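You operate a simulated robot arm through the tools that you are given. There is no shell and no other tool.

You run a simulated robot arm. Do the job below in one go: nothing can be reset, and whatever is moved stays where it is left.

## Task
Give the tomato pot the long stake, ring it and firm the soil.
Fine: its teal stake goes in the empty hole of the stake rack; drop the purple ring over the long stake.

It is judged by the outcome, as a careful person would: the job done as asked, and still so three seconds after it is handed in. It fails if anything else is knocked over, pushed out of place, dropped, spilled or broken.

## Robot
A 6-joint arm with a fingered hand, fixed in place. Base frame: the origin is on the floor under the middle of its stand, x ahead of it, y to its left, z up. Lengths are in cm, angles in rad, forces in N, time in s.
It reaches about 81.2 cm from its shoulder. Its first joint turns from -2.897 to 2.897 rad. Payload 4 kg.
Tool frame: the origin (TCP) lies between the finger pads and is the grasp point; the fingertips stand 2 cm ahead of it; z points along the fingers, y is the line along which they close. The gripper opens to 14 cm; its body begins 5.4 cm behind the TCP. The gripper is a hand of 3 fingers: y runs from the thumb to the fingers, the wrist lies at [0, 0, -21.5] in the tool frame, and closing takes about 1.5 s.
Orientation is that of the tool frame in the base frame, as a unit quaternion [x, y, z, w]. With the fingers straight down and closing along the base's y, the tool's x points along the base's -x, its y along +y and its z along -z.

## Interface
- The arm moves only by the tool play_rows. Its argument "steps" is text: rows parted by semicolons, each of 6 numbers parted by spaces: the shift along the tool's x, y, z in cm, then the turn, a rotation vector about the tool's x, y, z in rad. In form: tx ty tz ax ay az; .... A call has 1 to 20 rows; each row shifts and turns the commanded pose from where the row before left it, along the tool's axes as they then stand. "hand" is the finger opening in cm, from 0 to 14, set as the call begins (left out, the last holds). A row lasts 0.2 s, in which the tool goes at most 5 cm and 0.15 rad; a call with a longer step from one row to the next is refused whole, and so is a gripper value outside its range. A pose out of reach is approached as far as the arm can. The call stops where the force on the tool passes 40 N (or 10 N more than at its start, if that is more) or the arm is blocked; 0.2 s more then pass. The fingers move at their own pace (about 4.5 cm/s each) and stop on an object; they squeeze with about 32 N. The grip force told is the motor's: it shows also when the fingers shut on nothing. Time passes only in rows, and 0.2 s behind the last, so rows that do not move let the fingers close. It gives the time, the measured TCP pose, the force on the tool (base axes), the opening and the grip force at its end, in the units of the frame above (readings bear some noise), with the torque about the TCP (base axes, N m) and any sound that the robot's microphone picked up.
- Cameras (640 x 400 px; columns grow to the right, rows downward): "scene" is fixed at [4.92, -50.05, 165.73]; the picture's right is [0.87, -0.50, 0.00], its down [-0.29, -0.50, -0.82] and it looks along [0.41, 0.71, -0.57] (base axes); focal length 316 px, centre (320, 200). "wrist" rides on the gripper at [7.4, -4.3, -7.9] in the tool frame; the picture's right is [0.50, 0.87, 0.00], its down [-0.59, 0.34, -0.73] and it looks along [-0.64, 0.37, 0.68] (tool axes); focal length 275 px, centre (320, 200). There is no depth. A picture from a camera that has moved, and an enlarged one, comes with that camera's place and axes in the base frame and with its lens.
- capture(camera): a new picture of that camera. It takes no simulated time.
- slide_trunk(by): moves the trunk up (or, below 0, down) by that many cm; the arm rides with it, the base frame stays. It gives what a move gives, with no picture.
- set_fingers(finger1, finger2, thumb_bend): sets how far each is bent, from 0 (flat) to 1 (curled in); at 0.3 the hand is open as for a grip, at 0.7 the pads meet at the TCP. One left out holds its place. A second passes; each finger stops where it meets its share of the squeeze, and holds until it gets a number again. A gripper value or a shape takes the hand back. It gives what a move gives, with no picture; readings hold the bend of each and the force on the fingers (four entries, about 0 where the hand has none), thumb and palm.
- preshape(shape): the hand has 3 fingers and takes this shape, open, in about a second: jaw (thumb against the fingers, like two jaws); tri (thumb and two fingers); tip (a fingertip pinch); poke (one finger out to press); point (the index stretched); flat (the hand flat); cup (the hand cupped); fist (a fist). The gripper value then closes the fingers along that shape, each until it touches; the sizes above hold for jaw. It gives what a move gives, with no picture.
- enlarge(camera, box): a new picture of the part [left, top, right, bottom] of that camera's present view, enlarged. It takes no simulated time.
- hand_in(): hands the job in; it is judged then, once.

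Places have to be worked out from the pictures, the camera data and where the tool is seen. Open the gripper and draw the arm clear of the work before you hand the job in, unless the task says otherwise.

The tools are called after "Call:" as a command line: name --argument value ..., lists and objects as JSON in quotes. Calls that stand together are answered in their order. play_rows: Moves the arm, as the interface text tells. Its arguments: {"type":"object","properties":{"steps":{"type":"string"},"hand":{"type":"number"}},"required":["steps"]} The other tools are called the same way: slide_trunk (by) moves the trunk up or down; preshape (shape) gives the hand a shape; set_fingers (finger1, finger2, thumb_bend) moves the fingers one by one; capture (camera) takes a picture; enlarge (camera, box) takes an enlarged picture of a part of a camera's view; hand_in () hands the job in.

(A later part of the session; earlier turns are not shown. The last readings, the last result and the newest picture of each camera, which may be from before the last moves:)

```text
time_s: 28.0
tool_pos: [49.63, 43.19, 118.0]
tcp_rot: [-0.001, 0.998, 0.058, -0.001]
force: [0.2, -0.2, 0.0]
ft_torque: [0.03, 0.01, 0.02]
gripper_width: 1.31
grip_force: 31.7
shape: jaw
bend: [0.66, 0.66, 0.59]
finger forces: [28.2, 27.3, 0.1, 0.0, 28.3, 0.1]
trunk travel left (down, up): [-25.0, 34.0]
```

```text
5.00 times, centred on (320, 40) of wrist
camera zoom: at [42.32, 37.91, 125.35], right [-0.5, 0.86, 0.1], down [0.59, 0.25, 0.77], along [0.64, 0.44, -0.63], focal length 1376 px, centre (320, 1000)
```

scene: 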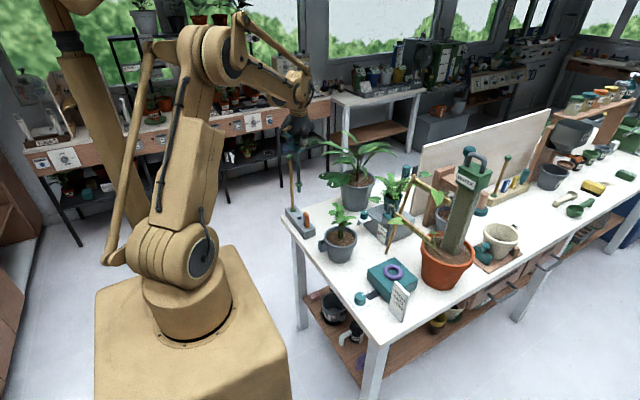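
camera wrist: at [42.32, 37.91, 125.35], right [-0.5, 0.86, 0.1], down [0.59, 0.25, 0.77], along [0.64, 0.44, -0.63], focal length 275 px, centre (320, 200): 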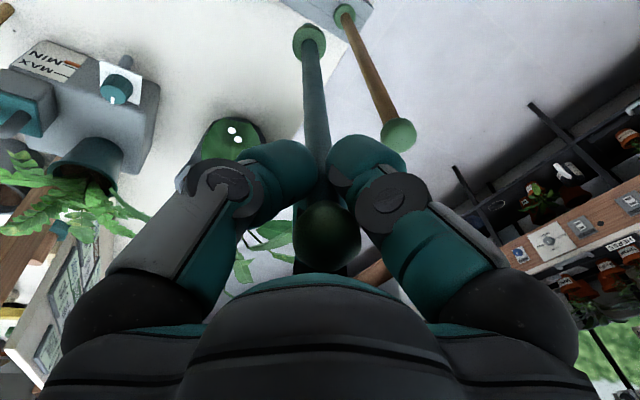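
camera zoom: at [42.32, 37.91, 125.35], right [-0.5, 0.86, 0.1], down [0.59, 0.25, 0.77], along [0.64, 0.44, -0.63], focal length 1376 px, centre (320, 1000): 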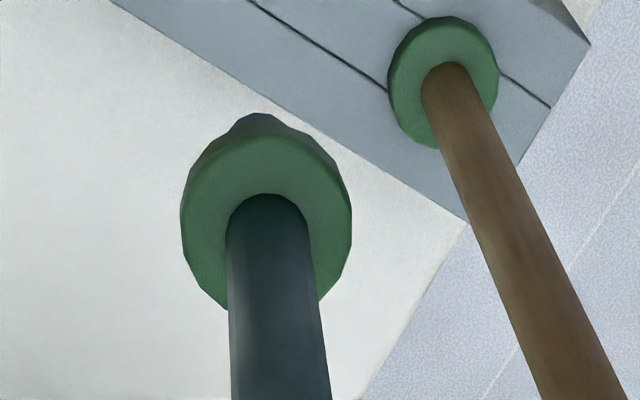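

The tip hangs about 12.7 cm above the rack and looks roughly 0.3 cm beyond the hole's centre. I correct slightly and descend about 10.5 cm so that it hovers just over the hole, then check again.

Call:
play_rows --steps "0.031 -0.163 1.3025 0 0 0; 0.031 -0.163 1.3025 0 0 0; 0.031 -0.163 1.3025 0 0 0; 0.031 -0.163 1.3025 0 0 0; 0.031 -0.163 1.3025 0 0 0; 0.031 -0.163 1.3025 0 0 0; 0.031 -0.163 1.3025 0 0 0; 0.031 -0.163 1.3025 0 0 0; 0 0 0 0 0 0; 0 0 0 0 0 0"

Call:
enlarge --camera "scene" --box '[275, 190, 325, 230]'

Call:
enlarge --camera "wrist" --box '[260, 0, 380, 80]'

Call:
enlarge --camera "scene" --box '[250, 130, 350, 230]'

```text
time_s: 30.2
tool_pos: [49.22, 42.88, 107.58]
tcp_rot: [-0.001, 0.998, 0.058, 0.0]
force: [0.0, -0.1, 0.0]
ft_torque: [0.01, -0.03, 0.0]
gripper_width: 1.33
grip_force: 32.2
shape: jaw
bend: [0.66, 0.66, 0.59]
finger forces: [28.1, 27.2, 0.0, 0.1, 28.4, 0.0]
trunk travel left (down, up): [-25.0, 34.0]
```

```text
10.00 times, centred on (300, 210) of scene
camera zoom: at [4.92, -50.05, 165.73], right [0.87, -0.5, 0.0], down [-0.29, -0.5, -0.82], along [0.41, 0.71, -0.57], focal length 3160 px, centre (520, 100)
```

zoom: 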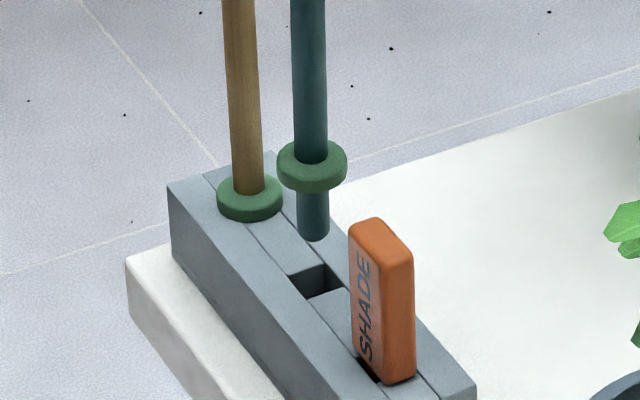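

```text
5.00 times, centred on (320, 40) of wrist
camera zoom: at [41.95, 37.83, 114.9], right [-0.5, 0.86, 0.1], down [0.59, 0.25, 0.77], along [0.64, 0.44, -0.63], focal length 1376 px, centre (320, 1000)
```

zoom: 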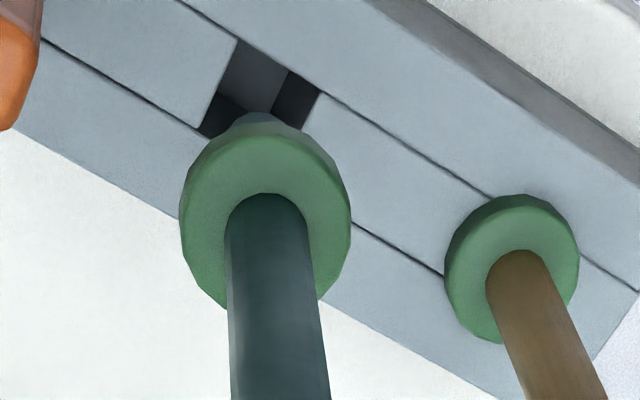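

```text
4.00 times, centred on (300, 180) of scene
camera zoom: at [4.92, -50.05, 165.73], right [0.87, -0.5, 0.0], down [-0.29, -0.5, -0.82], along [0.41, 0.71, -0.57], focal length 1264 px, centre (400, 280)
```

zoom: 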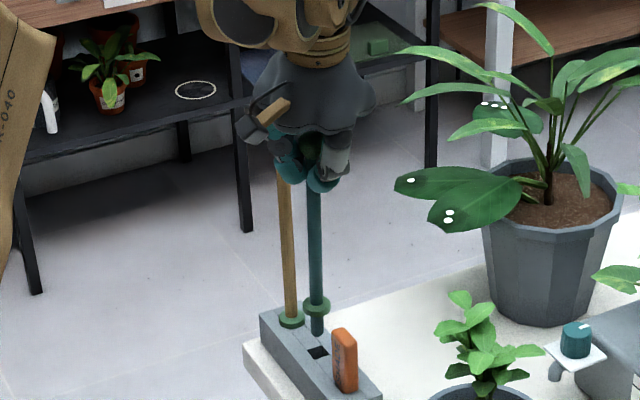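

From the wrist view the hole centre is (49.5, 44.4), 1.76 cm square, and the peg tip is at about (49.4, 44.3, 86.4), nearly over it. I ease down 3.2 cm to start the peg in the hole.

Call:
play_rows --steps "-0.03 0.04 0.45 0 0 0; -0.02 -0.06 0.5 0 0 0; 0 -0.06 0.5 0 0 0; 0 -0.06 0.5 0 0 0; 0 -0.06 0.5 0 0 0; 0 -0.06 0.5 0 0 0; 0 -0.03 0.25 0 0 0; 0 0 0 0 0 0"

Call:
enlarge --camera "scene" --box '[275, 190, 325, 230]'

Call:
enlarge --camera "wrist" --box '[260, 0, 380, 80]'

```text
time_s: 32.0
tool_pos: [49.4, 43.23, 104.37]
tcp_rot: [-0.001, 0.998, 0.058, 0.0]
force: [0.4, 0.1, -0.9]
ft_torque: [0.01, -0.01, 0.03]
gripper_width: 1.35
grip_force: 31.9
shape: jaw
bend: [0.66, 0.66, 0.59]
finger forces: [28.1, 27.2, 0.1, 0.0, 28.2, 0.0]
trunk travel left (down, up): [-25.0, 34.0]
```

```text
10.00 times, centred on (300, 210) of scene
camera zoom: at [4.92, -50.05, 165.73], right [0.87, -0.5, 0.0], down [-0.29, -0.5, -0.82], along [0.41, 0.71, -0.57], focal length 3160 px, centre (520, 100)
```

zoom: 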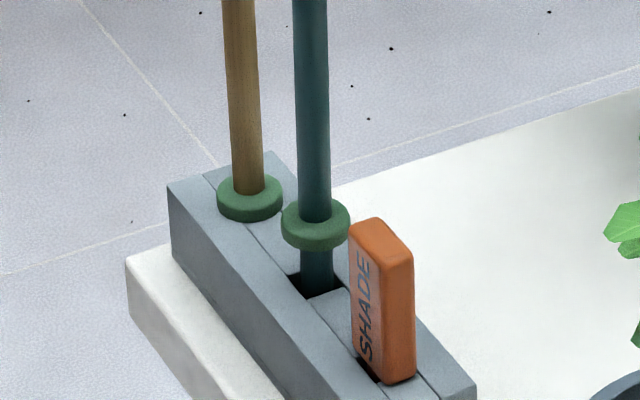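

```text
5.00 times, centred on (320, 40) of wrist
camera zoom: at [42.08, 38.01, 111.76], right [-0.5, 0.86, 0.1], down [0.59, 0.25, 0.77], along [0.64, 0.44, -0.63], focal length 1376 px, centre (320, 1000)
```

zoom: 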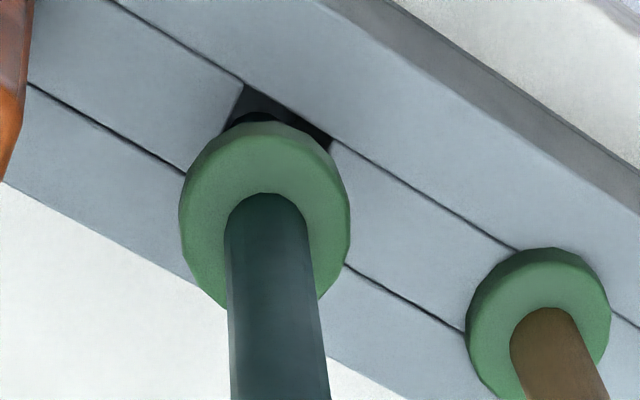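

The peg is in the hole with almost no force. I lower on toward the seat in small steps.

Call:
play_rows --steps "0 -0.035 0.3 0 0 0; 0 -0.035 0.3 0 0 0; 0 -0.035 0.3 0 0 0; 0 -0.035 0.3 0 0 0; 0 -0.035 0.3 0 0 0; 0 -0.023 0.2 0 0 0; 0 0 0 0 0 0"

Call:
enlarge --camera "scene" --box '[275, 190, 325, 230]'

Call:
enlarge --camera "wrist" --box '[260, 0, 380, 80]'

Call:
enlarge --camera "scene" --box '[260, 140, 340, 200]'

```text
time_s: 33.6
tool_pos: [49.35, 43.26, 102.74]
tcp_rot: [-0.001, 0.998, 0.058, 0.0]
force: [0.4, 0.5, -1.2]
ft_torque: [0.0, 0.0, -0.02]
gripper_width: 1.35
grip_force: 32.5
shape: jaw
bend: [0.66, 0.66, 0.59]
finger forces: [28.1, 27.2, 0.0, 0.0, 28.3, 0.0]
trunk travel left (down, up): [-25.0, 34.0]
```

```text
10.00 times, centred on (300, 210) of scene
camera zoom: at [4.92, -50.05, 165.73], right [0.87, -0.5, 0.0], down [-0.29, -0.5, -0.82], along [0.41, 0.71, -0.57], focal length 3160 px, centre (520, 100)
```

zoom: 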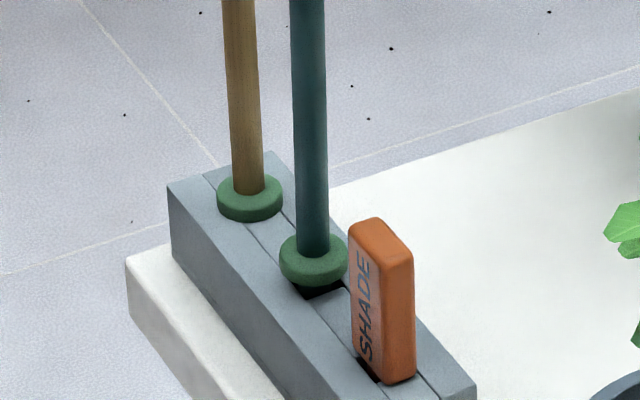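

```text
5.00 times, centred on (320, 40) of wrist
camera zoom: at [41.93, 38.01, 110.0], right [-0.5, 0.86, 0.1], down [0.59, 0.25, 0.77], along [0.64, 0.44, -0.63], focal length 1376 px, centre (320, 1000)
```

zoom: 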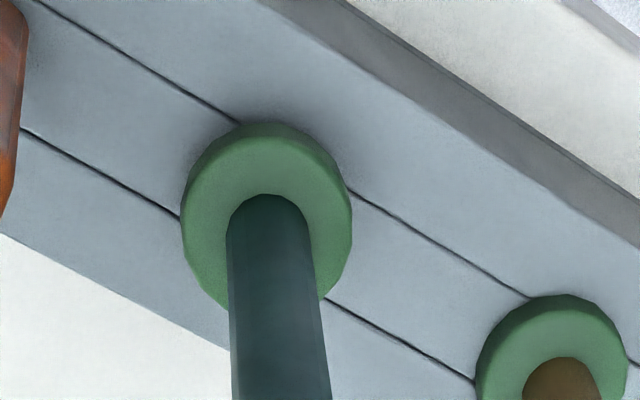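

```text
6.67 times, centred on (300, 170) of scene
camera zoom: at [4.92, -50.05, 165.73], right [0.87, -0.5, 0.0], down [-0.29, -0.5, -0.82], along [0.41, 0.71, -0.57], focal length 2107 px, centre (453, 400)
```

zoom: 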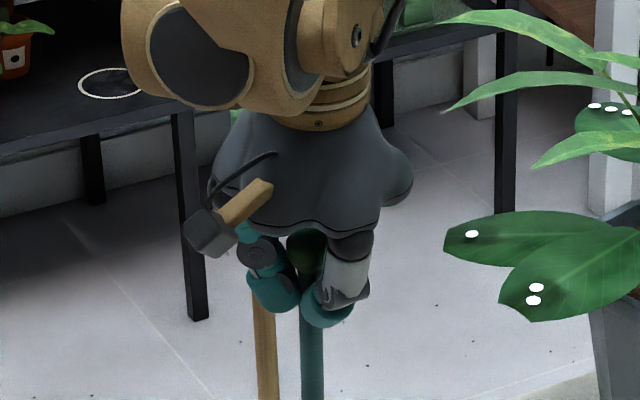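

The collar is about half a centimetre above the rack and the long stake is undisturbed. I go down the last bit until it seats.

Call:
play_rows --steps "0 -0.023 0.2 0 0 0; 0 -0.023 0.2 0 0 0; 0 -0.018 0.15 0 0 0; 0 0 0 0 0 0"

Call:
enlarge --camera "scene" --box '[275, 190, 325, 230]'

Call:
capture --camera "wrist"

```text
time_s: 34.6
tool_pos: [49.28, 43.19, 102.09]
tcp_rot: [0.0, 0.998, 0.058, -0.001]
force: [-0.2, -0.3, -0.7]
ft_torque: [0.02, 0.0, -0.03]
gripper_width: 1.3
grip_force: 31.9
shape: jaw
bend: [0.66, 0.66, 0.59]
finger forces: [28.2, 27.3, 0.1, 0.1, 28.2, 0.0]
trunk travel left (down, up): [-25.0, 34.0]
```

```text
10.00 times, centred on (300, 210) of scene
camera zoom: at [4.92, -50.05, 165.73], right [0.87, -0.5, 0.0], down [-0.29, -0.5, -0.82], along [0.41, 0.71, -0.57], focal length 3160 px, centre (520, 100)
```

zoom: 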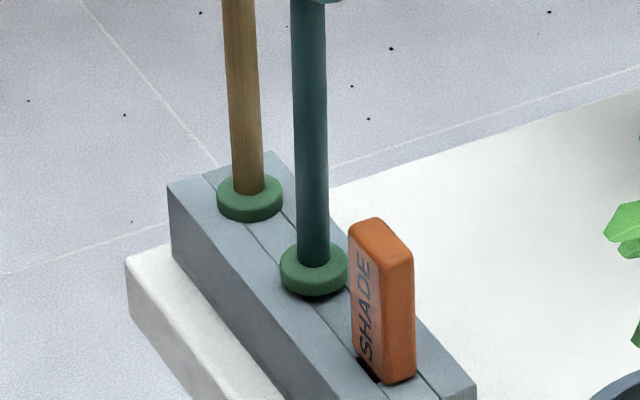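

```text
taken
camera wrist: at [41.94, 37.99, 109.48], right [-0.5, 0.86, 0.1], down [0.59, 0.25, 0.77], along [0.64, 0.44, -0.63], focal length 275 px, centre (320, 200)
```

wrist: 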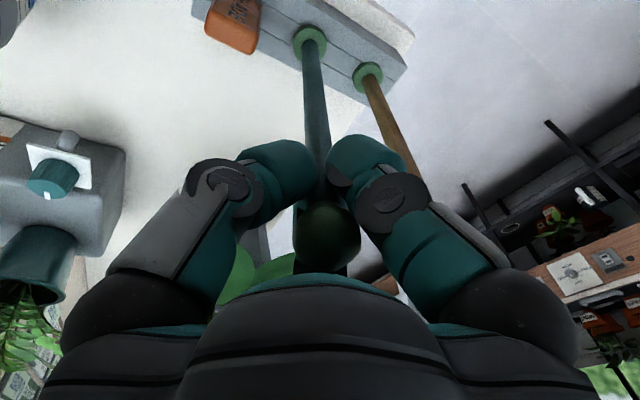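

It is nearly flush, with no contact force yet. I lower another 0.25 cm gently.

Call:
play_rows --steps "0 -0.012 0.1 0 0 0; 0 -0.012 0.1 0 0 0; 0 0 0.08 0 0 0; 0 0 0 0 0 0"

Call:
enlarge --camera "scene" --box '[275, 190, 325, 230]'

```text
time_s: 35.6
tool_pos: [49.28, 43.04, 101.79]
tcp_rot: [-0.001, 0.998, 0.059, -0.001]
force: [0.5, 1.1, -0.3]
ft_torque: [0.04, 0.02, -0.02]
gripper_width: 1.33
grip_force: 31.8
shape: jaw
bend: [0.66, 0.66, 0.59]
finger forces: [28.1, 27.2, 0.2, 0.0, 28.2, 0.0]
trunk travel left (down, up): [-25.0, 34.0]
```

```text
10.00 times, centred on (300, 210) of scene
camera zoom: at [4.92, -50.05, 165.73], right [0.87, -0.5, 0.0], down [-0.29, -0.5, -0.82], along [0.41, 0.71, -0.57], focal length 3160 px, centre (520, 100)
```

zoom: 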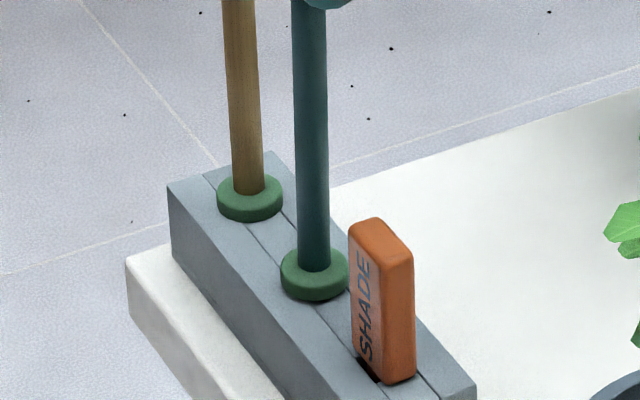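

The collar is seated or within a millimetre of it. I open the fingers to 6 cm to release the stake.

Call:
play_rows --steps "0 0 0 0 0 0; 0 0 0 0 0 0; 0 0 0 0 0 0; 0 0 0 0 0 0; 0 0 0 0 0 0; 0 0 0 0 0 0" --hand 6

Call:
enlarge --camera "scene" --box '[260, 140, 340, 230]'

Call:
capture --camera "wrist"

```text
time_s: 37.0
tool_pos: [49.3, 43.29, 101.93]
tcp_rot: [0.0, 0.998, 0.058, 0.0]
force: [0.4, -0.8, -0.3]
ft_torque: [-0.02, -0.04, -0.04]
gripper_width: 5.97
grip_force: 0.2
shape: jaw
bend: [0.37, 0.37, 0.36]
finger forces: [0.0, 0.1, 0.0, 0.0, 0.0, 0.0]
trunk travel left (down, up): [-25.0, 34.0]
```

```text
4.44 times, centred on (300, 185) of scene
camera zoom: at [4.92, -50.05, 165.73], right [0.87, -0.5, 0.0], down [-0.29, -0.5, -0.82], along [0.41, 0.71, -0.57], focal length 1404 px, centre (409, 267)
```

zoom: 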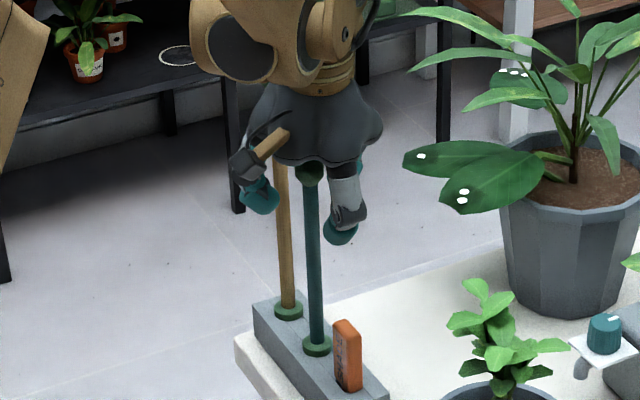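

```text
taken
camera wrist: at [41.97, 37.98, 109.22], right [-0.5, 0.86, 0.1], down [0.59, 0.25, 0.77], along [0.64, 0.44, -0.63], focal length 275 px, centre (320, 200)
```

wrist: 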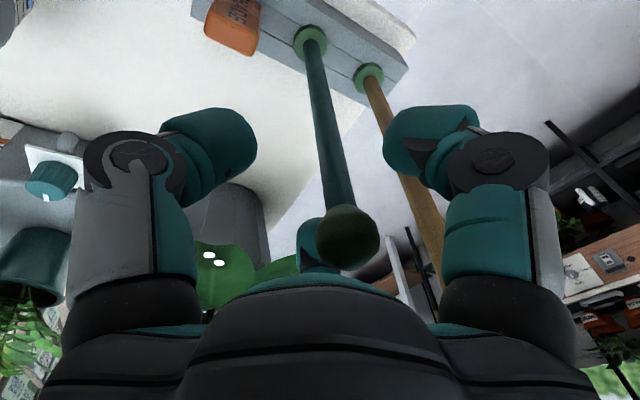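

The teal stake stands upright in the empty hole, with its ball free between the fingers. I lift the hand straight up clear of it.

Call:
play_rows --steps "0 0.115 -0.993 0 0 0; 0 0.115 -0.993 0 0 0; 0 0.115 -0.993 0 0 0; 0 0.115 -0.993 0 0 0; 0 0.115 -0.993 0 0 0; 0 0.172 -1.49 0 0 0; 0 0.23 -1.987 0 0 0; 0 0.23 -1.987 0 0 0; 0 0.23 -1.987 0 0 0; 0 0.23 -1.987 0 0 0; 0 0.23 -1.987 0 0 0; 0 0 0 0.062 0 0; 0 0 0 0 0 0"

Call:
capture --camera "wrist"

Call:
enlarge --camera "scene" --box '[265, 140, 325, 230]'

```text
time_s: 39.8
tool_pos: [49.28, 43.24, 118.41]
tcp_rot: [-0.001, 1.0, 0.027, 0.0]
force: [0.2, -0.3, -0.1]
ft_torque: [0.02, -0.02, -0.01]
gripper_width: 5.96
grip_force: 0.0
shape: jaw
bend: [0.37, 0.37, 0.36]
finger forces: [0.0, 0.1, 0.0, 0.0, 0.0, 0.1]
trunk travel left (down, up): [-25.0, 34.0]
```

```text
taken
camera wrist: at [41.92, 38.58, 126.08], right [-0.5, 0.86, 0.05], down [0.59, 0.3, 0.75], along [0.64, 0.4, -0.66], focal length 275 px, centre (320, 200)
```

wrist: 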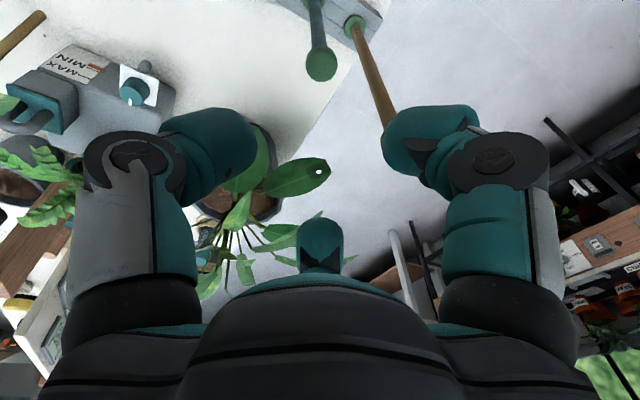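

```text
4.44 times, centred on (295, 185) of scene
camera zoom: at [4.92, -50.05, 165.73], right [0.87, -0.5, 0.0], down [-0.29, -0.5, -0.82], along [0.41, 0.71, -0.57], focal length 1404 px, centre (431, 267)
```

zoom: 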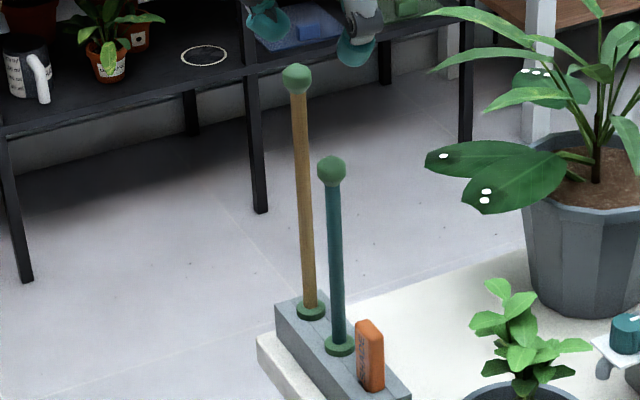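

Both stakes stand upright. I move over the long stake at about (49.35, 50.4) at the same height, keeping a small tilt so that the stake should hang vertical when gripped.

Call:
play_rows --steps "-0.02 1.42 0.076 0 0 0; -0.02 1.42 0.076 0 0 0; -0.02 1.42 0.076 0 0 0; 0 1.42 0.076 0 0 0; 0 1.42 0.076 0 0 0; 0 0 0 0 0 0; 0 0 0 0 0 0"

Call:
enlarge --camera "wrist" --box '[240, 0, 400, 120]'

Call:
enlarge --camera "scene" --box '[270, 135, 330, 175]'

```text
time_s: 41.4
tool_pos: [49.42, 50.27, 118.35]
tcp_rot: [-0.002, 1.0, 0.028, 0.0]
force: [0.0, 0.3, -0.4]
ft_torque: [-0.02, 0.02, -0.01]
gripper_width: 5.97
grip_force: 0.0
shape: jaw
bend: [0.37, 0.37, 0.36]
finger forces: [0.0, 0.0, 0.0, 0.0, 0.1, 0.0]
trunk travel left (down, up): [-25.0, 34.0]
```

```text
3.33 times, centred on (320, 60) of wrist
camera zoom: at [42.05, 45.54, 126.07], right [-0.5, 0.86, 0.05], down [0.59, 0.3, 0.75], along [0.64, 0.4, -0.66], focal length 918 px, centre (320, 667)
```

zoom: 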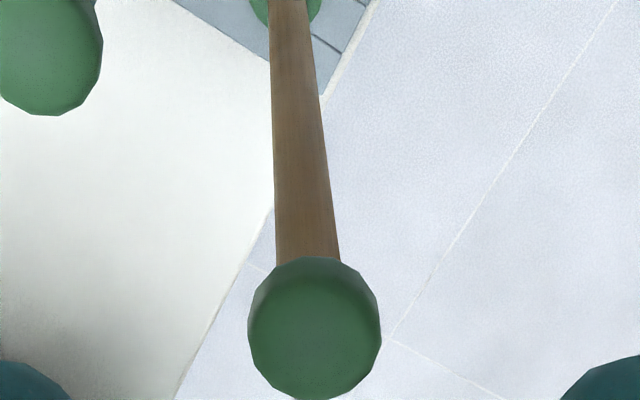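

```text
10.00 times, centred on (300, 155) of scene
camera zoom: at [4.92, -50.05, 165.73], right [0.87, -0.5, 0.0], down [-0.29, -0.5, -0.82], along [0.41, 0.71, -0.57], focal length 3160 px, centre (520, 650)
```

zoom: 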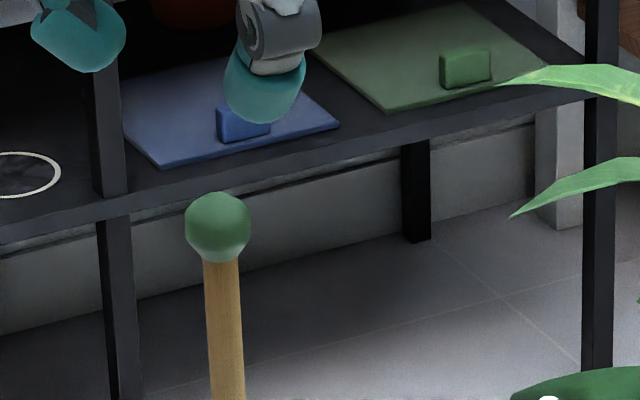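

The long stake's ball is at about (49.5, 50.6, 109.5). I come down around it to z≈107.8.

Call:
play_rows --steps "-0.04 0.13 1.2 0 0 0; -0.04 0.13 1.2 0 0 0; 0 -0.063 1.2 0 0 0; 0 -0.063 1.2 0 0 0; 0 -0.063 1.2 0 0 0; 0 -0.063 1.2 0 0 0; 0 -0.063 1.2 0 0 0; 0 -0.063 1.2 0 0 0; 0 -0.05 1 0 0 0; 0 0 0 0 0 0; 0 0 0 0 0 0"

Call:
capture --camera "wrist"

Call:
enlarge --camera "scene" --box '[260, 130, 340, 190]'

```text
time_s: 43.8
tool_pos: [49.52, 50.77, 107.85]
tcp_rot: [-0.001, 1.0, 0.027, 0.0]
force: [-0.8, 0.2, -0.6]
ft_torque: [-0.02, -0.01, -0.02]
gripper_width: 5.95
grip_force: 0.0
shape: jaw
bend: [0.37, 0.37, 0.36]
finger forces: [0.1, 0.0, 0.0, 0.0, 0.0, 0.1]
trunk travel left (down, up): [-25.0, 34.0]
```

```text
taken
camera wrist: at [42.19, 46.03, 115.41], right [-0.5, 0.86, 0.05], down [0.59, 0.3, 0.75], along [0.64, 0.4, -0.66], focal length 275 px, centre (320, 200)
```

wrist: 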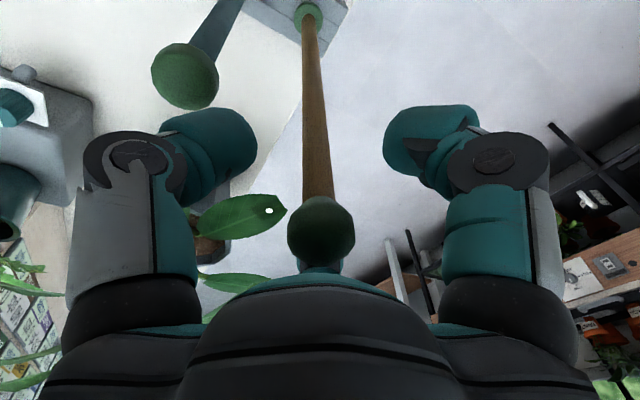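

```text
6.67 times, centred on (300, 160) of scene
camera zoom: at [4.92, -50.05, 165.73], right [0.87, -0.5, 0.0], down [-0.29, -0.5, -0.82], along [0.41, 0.71, -0.57], focal length 2107 px, centre (453, 467)
```

zoom: 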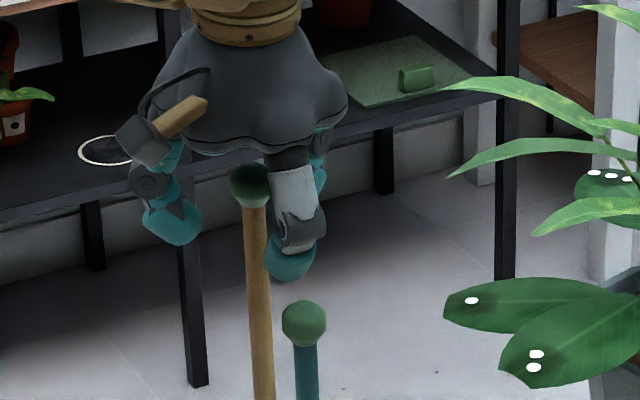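

The ball sits centred between the fingers, with the TCP at (49.52, 50.77, 107.85). I close the hand on the long stake.

Call:
play_rows --steps "0 0 0 0 0 0; 0 0 0 0 0 0; 0 0 0 0 0 0; 0 0 0 0 0 0; 0 0 0 0 0 0; 0 0 0 0 0 0; 0 0 0 0 0 0; 0 0 0 0 0 0" --hand 0

Call:
enlarge --camera "scene" --box '[265, 140, 325, 230]'

Call:
capture --camera "wrist"

```text
time_s: 45.6
tool_pos: [49.59, 50.77, 107.85]
tcp_rot: [0.0, 1.0, 0.027, 0.0]
force: [-0.5, -0.1, -0.4]
ft_torque: [0.04, 0.02, 0.01]
gripper_width: 1.32
grip_force: 32.1
shape: jaw
bend: [0.66, 0.66, 0.59]
finger forces: [27.5, 27.4, 0.1, 0.0, 27.1, 0.1]
trunk travel left (down, up): [-25.0, 34.0]
```

```text
4.44 times, centred on (295, 185) of scene
camera zoom: at [4.92, -50.05, 165.73], right [0.87, -0.5, 0.0], down [-0.29, -0.5, -0.82], along [0.41, 0.71, -0.57], focal length 1404 px, centre (431, 267)
```

zoom: 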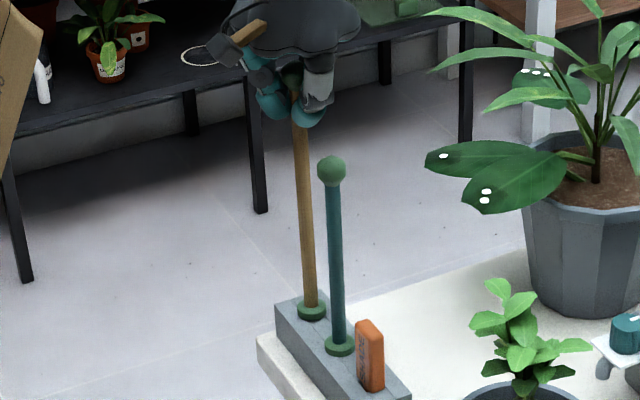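

```text
taken
camera wrist: at [42.19, 46.03, 115.42], right [-0.5, 0.86, 0.05], down [0.59, 0.3, 0.75], along [0.64, 0.4, -0.66], focal length 275 px, centre (320, 200)
```

wrist: 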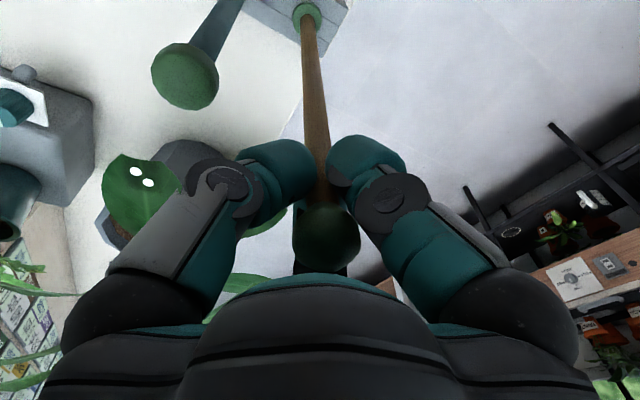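

Gripped at the shaft below the ball. I lift it straight up out of the rack to about z=121.

Call:
play_rows --steps "0 0.027 -0.5 0 0 0; 0 0.027 -0.5 0 0 0; 0 0.027 -0.5 0 0 0; 0 0.027 -0.5 0 0 0; 0 0.043 -0.8 0 0 0; 0 0.054 -1 0 0 0; 0 0.054 -1 0 0 0; 0 0.081 -1.5 0 0 0; 0 0.081 -1.5 0 0 0; 0 0.081 -1.5 0 0 0; 0 0.081 -1.5 0 0 0; 0 0.081 -1.5 0 0 0; 0 0.081 -1.5 0 0 0; 0 0 0 0 0 0; 0 0 0 0 0 0"

Call:
capture --camera "scene"

Call:
enlarge --camera "scene" --box '[260, 140, 340, 230]'

Call:
enlarge --camera "wrist" --box '[260, 0, 380, 80]'

```text
time_s: 48.8
tool_pos: [49.52, 50.69, 121.57]
tcp_rot: [-0.001, 1.0, 0.027, -0.001]
force: [-0.2, -0.1, -0.1]
ft_torque: [-0.04, -0.01, 0.01]
gripper_width: 1.35
grip_force: 32.1
shape: jaw
bend: [0.66, 0.66, 0.59]
finger forces: [27.7, 27.6, 0.0, 0.0, 28.4, 0.1]
trunk travel left (down, up): [-25.0, 34.0]
```

```text
taken
```

scene: 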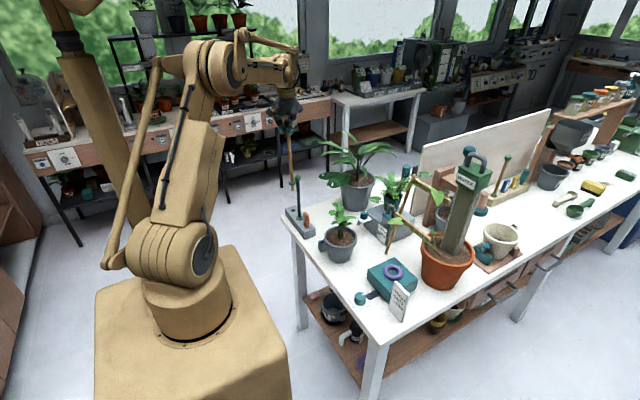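

```text
4.44 times, centred on (300, 185) of scene
camera zoom: at [4.92, -50.05, 165.73], right [0.87, -0.5, 0.0], down [-0.29, -0.5, -0.82], along [0.41, 0.71, -0.57], focal length 1404 px, centre (409, 267)
```

zoom: 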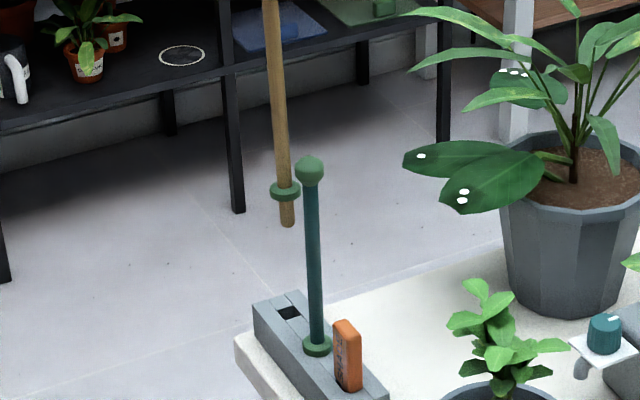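

```text
5.00 times, centred on (320, 40) of wrist
camera zoom: at [42.15, 45.97, 129.25], right [-0.5, 0.86, 0.05], down [0.59, 0.3, 0.75], along [0.64, 0.4, -0.66], focal length 1376 px, centre (320, 1000)
```

zoom: 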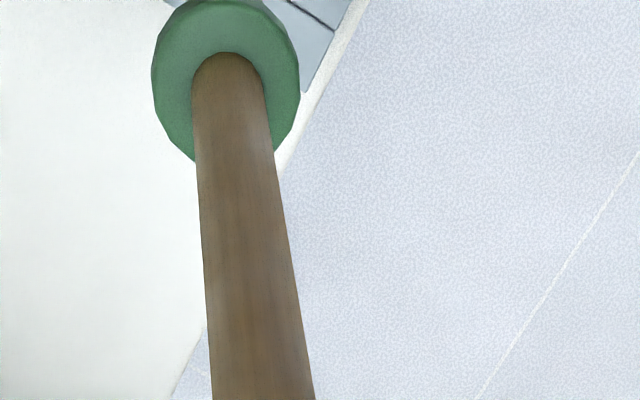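

The long stake is out, with its collar hanging at about (49.45, 49.8, 98.5), a lean of about 0.04 rad. I right it, then detour around the teal stake: back to x≈41, then along −y to the pot.

Call:
play_rows --steps "0 0 0 -0.039 0 0; 2.1 0 0 0 0 0; 2.1 0 0 0 0 0; 2.1 0 0 0 0 0; 2.1 0 0 0 0 0; 0 -2.431 -0.227 0 0 0; 0 -2.431 -0.227 0 0 0; 0 -2.431 -0.227 0 0 0; 0 -2.431 -0.227 0 0 0; 0 -2.431 -0.227 0 0 0; 0 -2.431 -0.227 0 0 0; 0 -2.431 -0.227 0 0 0; 0 -2.431 -0.227 0 0 0; 0 -2.431 -0.227 0 0 0; 0 -2.431 -0.227 0 0 0; 0 -2.431 -0.227 0 0 0; 0 -2.431 -0.227 0 0 0; 0 0 0 0 0 0; 0 0 0 0 0 0"

Call:
capture --camera "scene"

Call:
capture --camera "wrist"

Call:
enlarge --camera "scene" --box '[270, 200, 370, 270]'

Call:
enlarge --camera "wrist" --box '[240, 0, 400, 120]'

```text
time_s: 52.8
tool_pos: [41.11, 21.29, 121.51]
tcp_rot: [-0.001, 0.999, 0.047, 0.0]
force: [0.2, 0.3, -0.4]
ft_torque: [-0.02, -0.01, 0.01]
gripper_width: 1.34
grip_force: 32.2
shape: jaw
bend: [0.66, 0.66, 0.59]
finger forces: [27.2, 27.7, 0.0, 0.0, 28.2, 0.1]
trunk travel left (down, up): [-25.0, 34.0]
```

```text
taken
```

scene: 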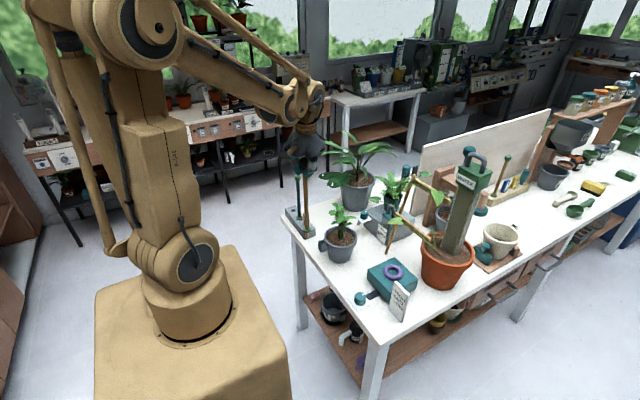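

```text
taken
camera wrist: at [33.76, 16.36, 129.0], right [-0.5, 0.86, 0.08], down [0.59, 0.27, 0.76], along [0.64, 0.43, -0.64], focal length 275 px, centre (320, 200)
```

wrist: 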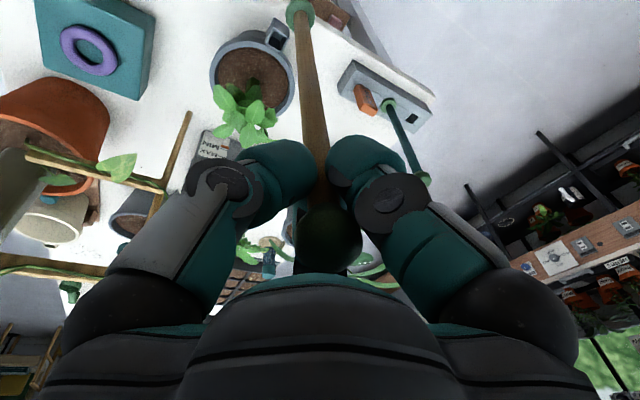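

```text
5.71 times, centred on (320, 235) of scene
camera zoom: at [4.92, -50.05, 165.73], right [0.87, -0.5, 0.0], down [-0.29, -0.5, -0.82], along [0.41, 0.71, -0.57], focal length 1806 px, centre (320, 0)
```

zoom: 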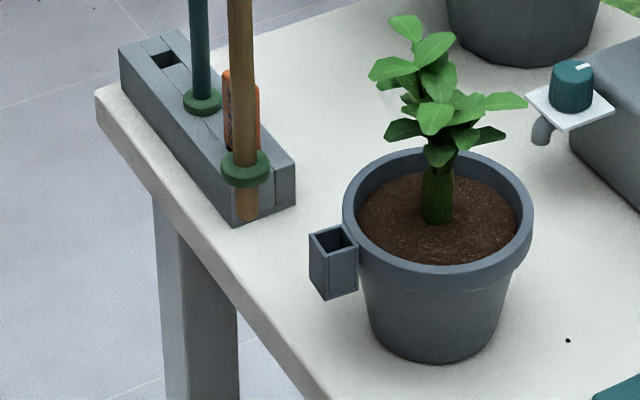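

```text
3.33 times, centred on (320, 60) of wrist
camera zoom: at [33.76, 16.36, 129.0], right [-0.5, 0.86, 0.08], down [0.59, 0.27, 0.76], along [0.64, 0.43, -0.64], focal length 918 px, centre (320, 667)
```

zoom: 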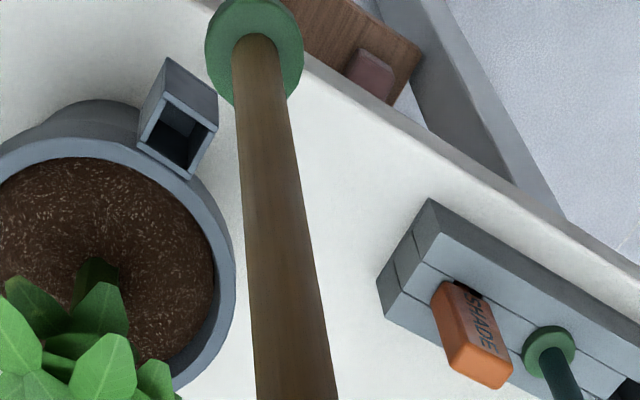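

The wrist view puts the socket opening at about (47.05, 21.35) with its top at z≈90.3. The stake now hangs vertical at about (41.2, 21.4). I move +x 5.9 cm to bring the tip over the socket.

Call:
play_rows --steps "-1.5 0 0 0 0 0; -1.5 0 0 0 0 0; -1.5 0 0 0 0 0; -1.4 0 0 0 0 0; 0 0 0 0 0 0; 0 0 0 0 0 0"

Call:
enlarge --camera "scene" --box '[295, 215, 355, 255]'

Call:
enlarge --camera "wrist" --box '[260, 0, 380, 80]'

Call:
enlarge --camera "scene" --box '[285, 140, 375, 260]'

```text
time_s: 54.2
tool_pos: [47.03, 21.48, 121.32]
tcp_rot: [-0.001, 0.999, 0.047, 0.001]
force: [-0.5, 0.2, -0.7]
ft_torque: [-0.01, 0.0, 0.01]
gripper_width: 1.33
grip_force: 31.9
shape: jaw
bend: [0.66, 0.66, 0.59]
finger forces: [27.4, 27.9, 0.0, 0.0, 28.2, 0.0]
trunk travel left (down, up): [-25.0, 34.0]
```

```text
10.00 times, centred on (325, 235) of scene
camera zoom: at [4.92, -50.05, 165.73], right [0.87, -0.5, 0.0], down [-0.29, -0.5, -0.82], along [0.41, 0.71, -0.57], focal length 3160 px, centre (270, -150)
```

zoom: 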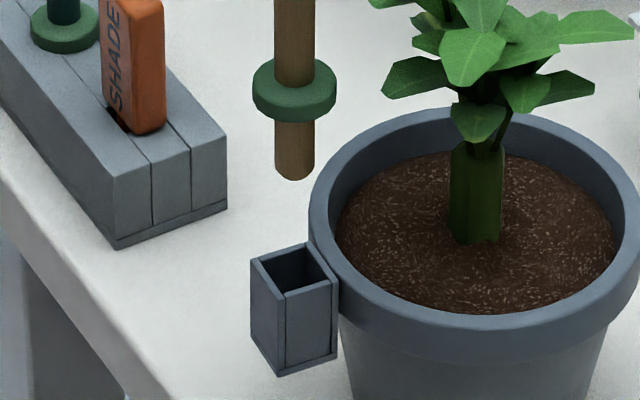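

```text
5.00 times, centred on (320, 40) of wrist
camera zoom: at [39.7, 16.41, 128.91], right [-0.5, 0.86, 0.08], down [0.59, 0.27, 0.76], along [0.64, 0.43, -0.64], focal length 1376 px, centre (320, 1000)
```

zoom: 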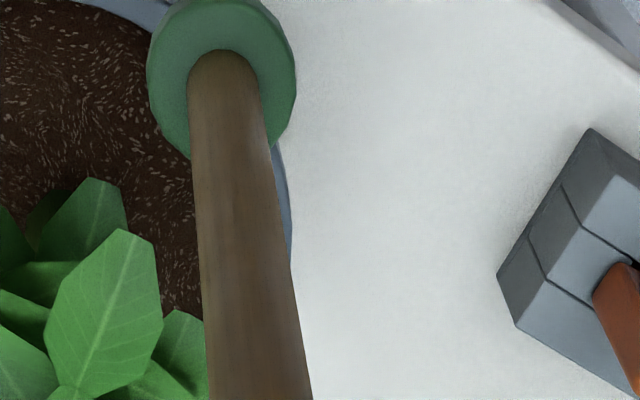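

```text
3.33 times, centred on (330, 200) of scene
camera zoom: at [4.92, -50.05, 165.73], right [0.87, -0.5, 0.0], down [-0.29, -0.5, -0.82], along [0.41, 0.71, -0.57], focal length 1053 px, centre (287, 200)
```

zoom: 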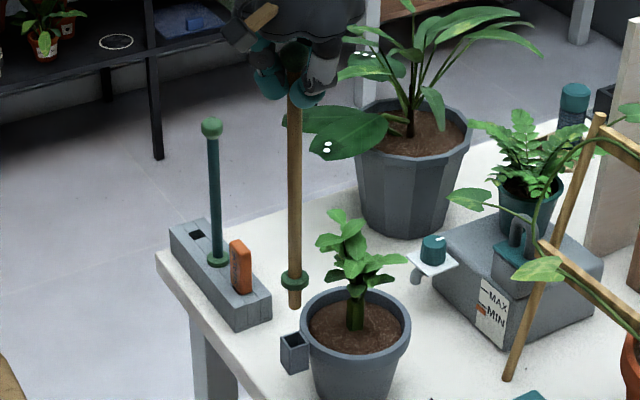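

The tip is about 4 cm above the socket and within about 0.15 cm of its centre. I descend 3 cm with a slight −y correction and look again.

Call:
play_rows --steps "0.02 -0.08 0.6 0 0 0; 0.02 -0.08 0.6 0 0 0; 0.01 -0.08 0.6 0 0 0; 0 -0.08 0.6 0 0 0; 0 -0.08 0.576 0 0 0; 0 0 0 0 0 0; 0 0 0 0 0 0"

Call:
enlarge --camera "scene" --box '[300, 220, 348, 252]'

Call:
enlarge --camera "wrist" --box '[260, 0, 380, 80]'

```text
time_s: 55.8
tool_pos: [46.89, 21.27, 118.64]
tcp_rot: [-0.001, 0.999, 0.046, 0.0]
force: [0.0, -0.2, 0.2]
ft_torque: [-0.02, 0.01, 0.01]
gripper_width: 1.31
grip_force: 32.6
shape: jaw
bend: [0.66, 0.66, 0.59]
finger forces: [27.4, 27.9, 0.0, 0.1, 28.2, 0.1]
trunk travel left (down, up): [-25.0, 34.0]
```

```text
12.50 times, centred on (324, 236) of scene
camera zoom: at [4.92, -50.05, 165.73], right [0.87, -0.5, 0.0], down [-0.29, -0.5, -0.82], along [0.41, 0.71, -0.57], focal length 3950 px, centre (270, -250)
```

zoom: 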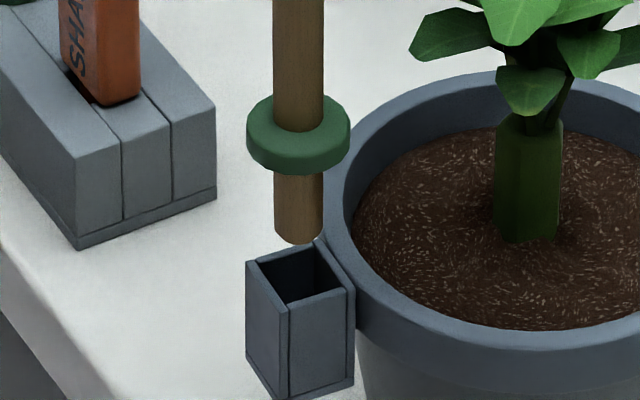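

```text
5.00 times, centred on (320, 40) of wrist
camera zoom: at [39.56, 16.29, 126.08], right [-0.5, 0.86, 0.08], down [0.59, 0.27, 0.76], along [0.64, 0.43, -0.64], focal length 1376 px, centre (320, 1000)
```

zoom: 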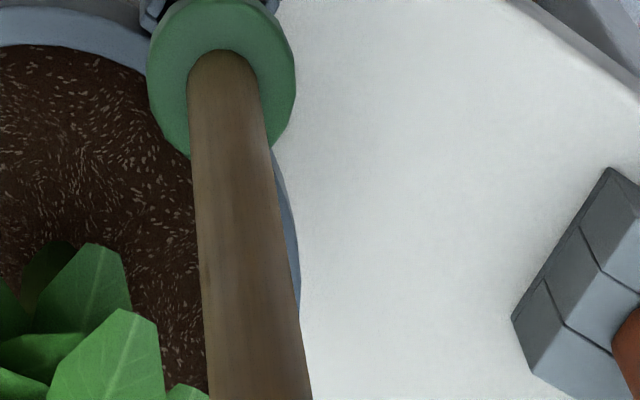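

The tip is about 1.4 cm above the socket and only about 0.1 cm off. I nudge slightly −y and lower slowly into the socket.

Call:
play_rows --steps "0.03 -0.09 0.2 0 0 0; 0 -0.028 0.3 0 0 0; 0 -0.028 0.3 0 0 0; 0 -0.028 0.3 0 0 0; 0 -0.028 0.3 0 0 0; 0 -0.028 0.3 0 0 0; 0 -0.028 0.3 0 0 0; 0 0 0 0 0 0"

Call:
enlarge --camera "scene" --box '[300, 220, 348, 252]'

Call:
enlarge --camera "wrist" --box '[260, 0, 380, 80]'

```text
time_s: 57.6
tool_pos: [46.88, 21.16, 116.71]
tcp_rot: [-0.001, 0.999, 0.046, 0.0]
force: [-0.2, -0.1, 0.4]
ft_torque: [-0.04, -0.01, 0.02]
gripper_width: 1.33
grip_force: 31.8
shape: jaw
bend: [0.66, 0.66, 0.59]
finger forces: [27.2, 27.9, 0.1, 0.1, 28.1, 0.0]
trunk travel left (down, up): [-25.0, 34.0]
```

```text
12.50 times, centred on (324, 236) of scene
camera zoom: at [4.92, -50.05, 165.73], right [0.87, -0.5, 0.0], down [-0.29, -0.5, -0.82], along [0.41, 0.71, -0.57], focal length 3950 px, centre (270, -250)
```

zoom: 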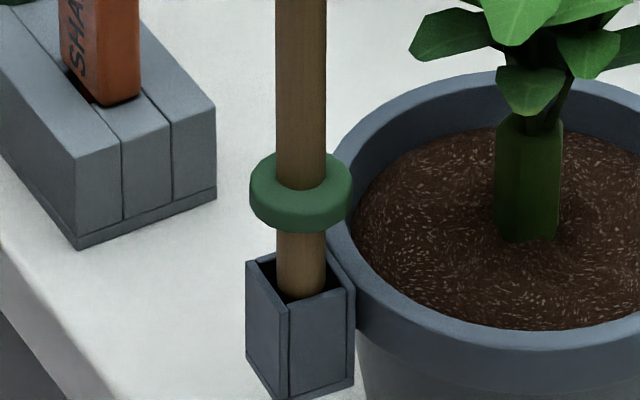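

```text
5.00 times, centred on (320, 40) of wrist
camera zoom: at [39.55, 16.12, 124.12], right [-0.5, 0.86, 0.08], down [0.59, 0.27, 0.76], along [0.64, 0.43, -0.64], focal length 1376 px, centre (320, 1000)
```

zoom: 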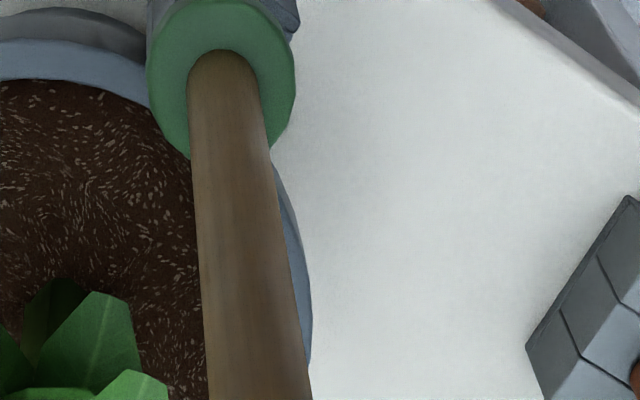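

The peg has entered the socket with no force. I lower further toward the seat.

Call:
play_rows --steps "0 -0.028 0.3 0 0 0; 0 -0.028 0.3 0 0 0; 0 -0.028 0.3 0 0 0; 0 -0.028 0.3 0 0 0; 0 -0.028 0.3 0 0 0; 0 -0.028 0.3 0 0 0; 0 -0.028 0.3 0 0 0; 0 0 0 0 0 0"

Call:
enlarge --camera "scene" --box '[300, 220, 348, 252]'

```text
time_s: 59.4
tool_pos: [46.83, 21.15, 114.6]
tcp_rot: [-0.001, 0.999, 0.046, 0.0]
force: [-0.7, -0.3, -0.2]
ft_torque: [0.0, -0.03, 0.0]
gripper_width: 1.32
grip_force: 32.5
shape: jaw
bend: [0.66, 0.66, 0.59]
finger forces: [27.4, 27.9, 0.0, 0.1, 28.1, 0.0]
trunk travel left (down, up): [-25.0, 34.0]
```

```text
12.50 times, centred on (324, 236) of scene
camera zoom: at [4.92, -50.05, 165.73], right [0.87, -0.5, 0.0], down [-0.29, -0.5, -0.82], along [0.41, 0.71, -0.57], focal length 3950 px, centre (270, -250)
```

zoom: 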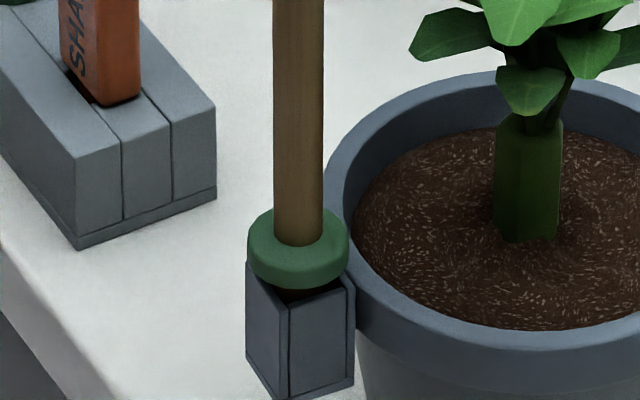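

Going well: about half a centimetre is left. I ease it down in fine steps until it seats.

Call:
play_rows --steps "0 -0.014 0.15 0 0 0; 0 -0.014 0.15 0 0 0; 0 -0.014 0.15 0 0 0; 0 -0.009 0.1 0 0 0; 0 0 0 0 0 0"

Call:
enlarge --camera "scene" --box '[300, 220, 348, 252]'

```text
time_s: 60.6
tool_pos: [46.92, 21.2, 113.95]
tcp_rot: [-0.001, 0.999, 0.046, 0.001]
force: [0.7, 0.8, -0.1]
ft_torque: [0.0, 0.0, -0.02]
gripper_width: 1.34
grip_force: 31.7
shape: jaw
bend: [0.66, 0.66, 0.59]
finger forces: [27.4, 28.0, 0.0, 0.0, 28.3, 0.1]
trunk travel left (down, up): [-25.0, 34.0]
```

```text
12.50 times, centred on (324, 236) of scene
camera zoom: at [4.92, -50.05, 165.73], right [0.87, -0.5, 0.0], down [-0.29, -0.5, -0.82], along [0.41, 0.71, -0.57], focal length 3950 px, centre (270, -250)
```

zoom: 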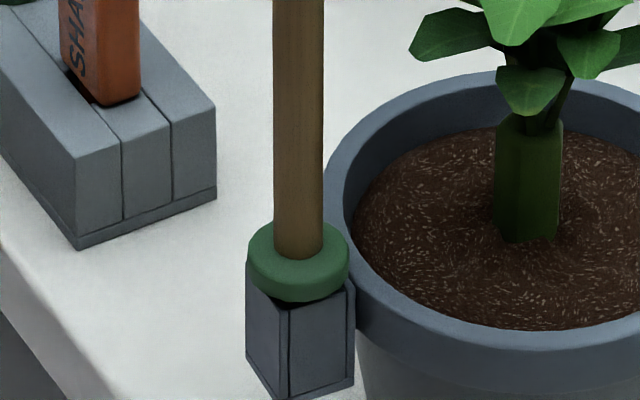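

A hairline gap seems to be left and there is no contact force. I go 0.2 cm lower.

Call:
play_rows --steps "0 -0.009 0.1 0 0 0; 0 -0.009 0.1 0 0 0; 0 0 0 0 0 0"

Call:
enlarge --camera "scene" --box '[300, 220, 348, 252]'

```text
time_s: 61.4
tool_pos: [46.92, 21.01, 113.79]
tcp_rot: [-0.002, 0.999, 0.046, 0.0]
force: [-0.2, 0.1, -0.3]
ft_torque: [0.04, -0.02, -0.01]
gripper_width: 1.33
grip_force: 31.9
shape: jaw
bend: [0.66, 0.66, 0.59]
finger forces: [27.4, 27.9, 0.0, 0.0, 28.2, 0.0]
trunk travel left (down, up): [-25.0, 34.0]
```

```text
12.50 times, centred on (324, 236) of scene
camera zoom: at [4.92, -50.05, 165.73], right [0.87, -0.5, 0.0], down [-0.29, -0.5, -0.82], along [0.41, 0.71, -0.57], focal length 3950 px, centre (270, -250)
```

zoom: 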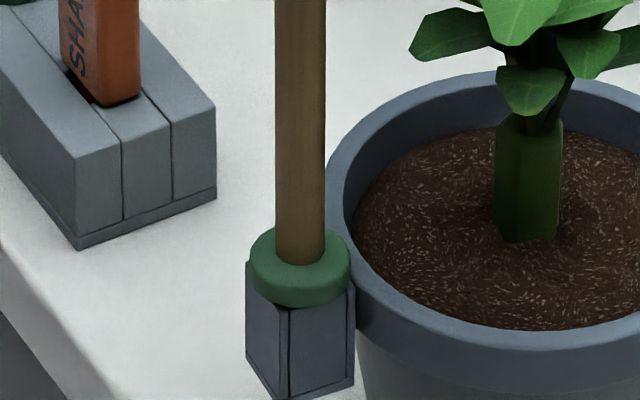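

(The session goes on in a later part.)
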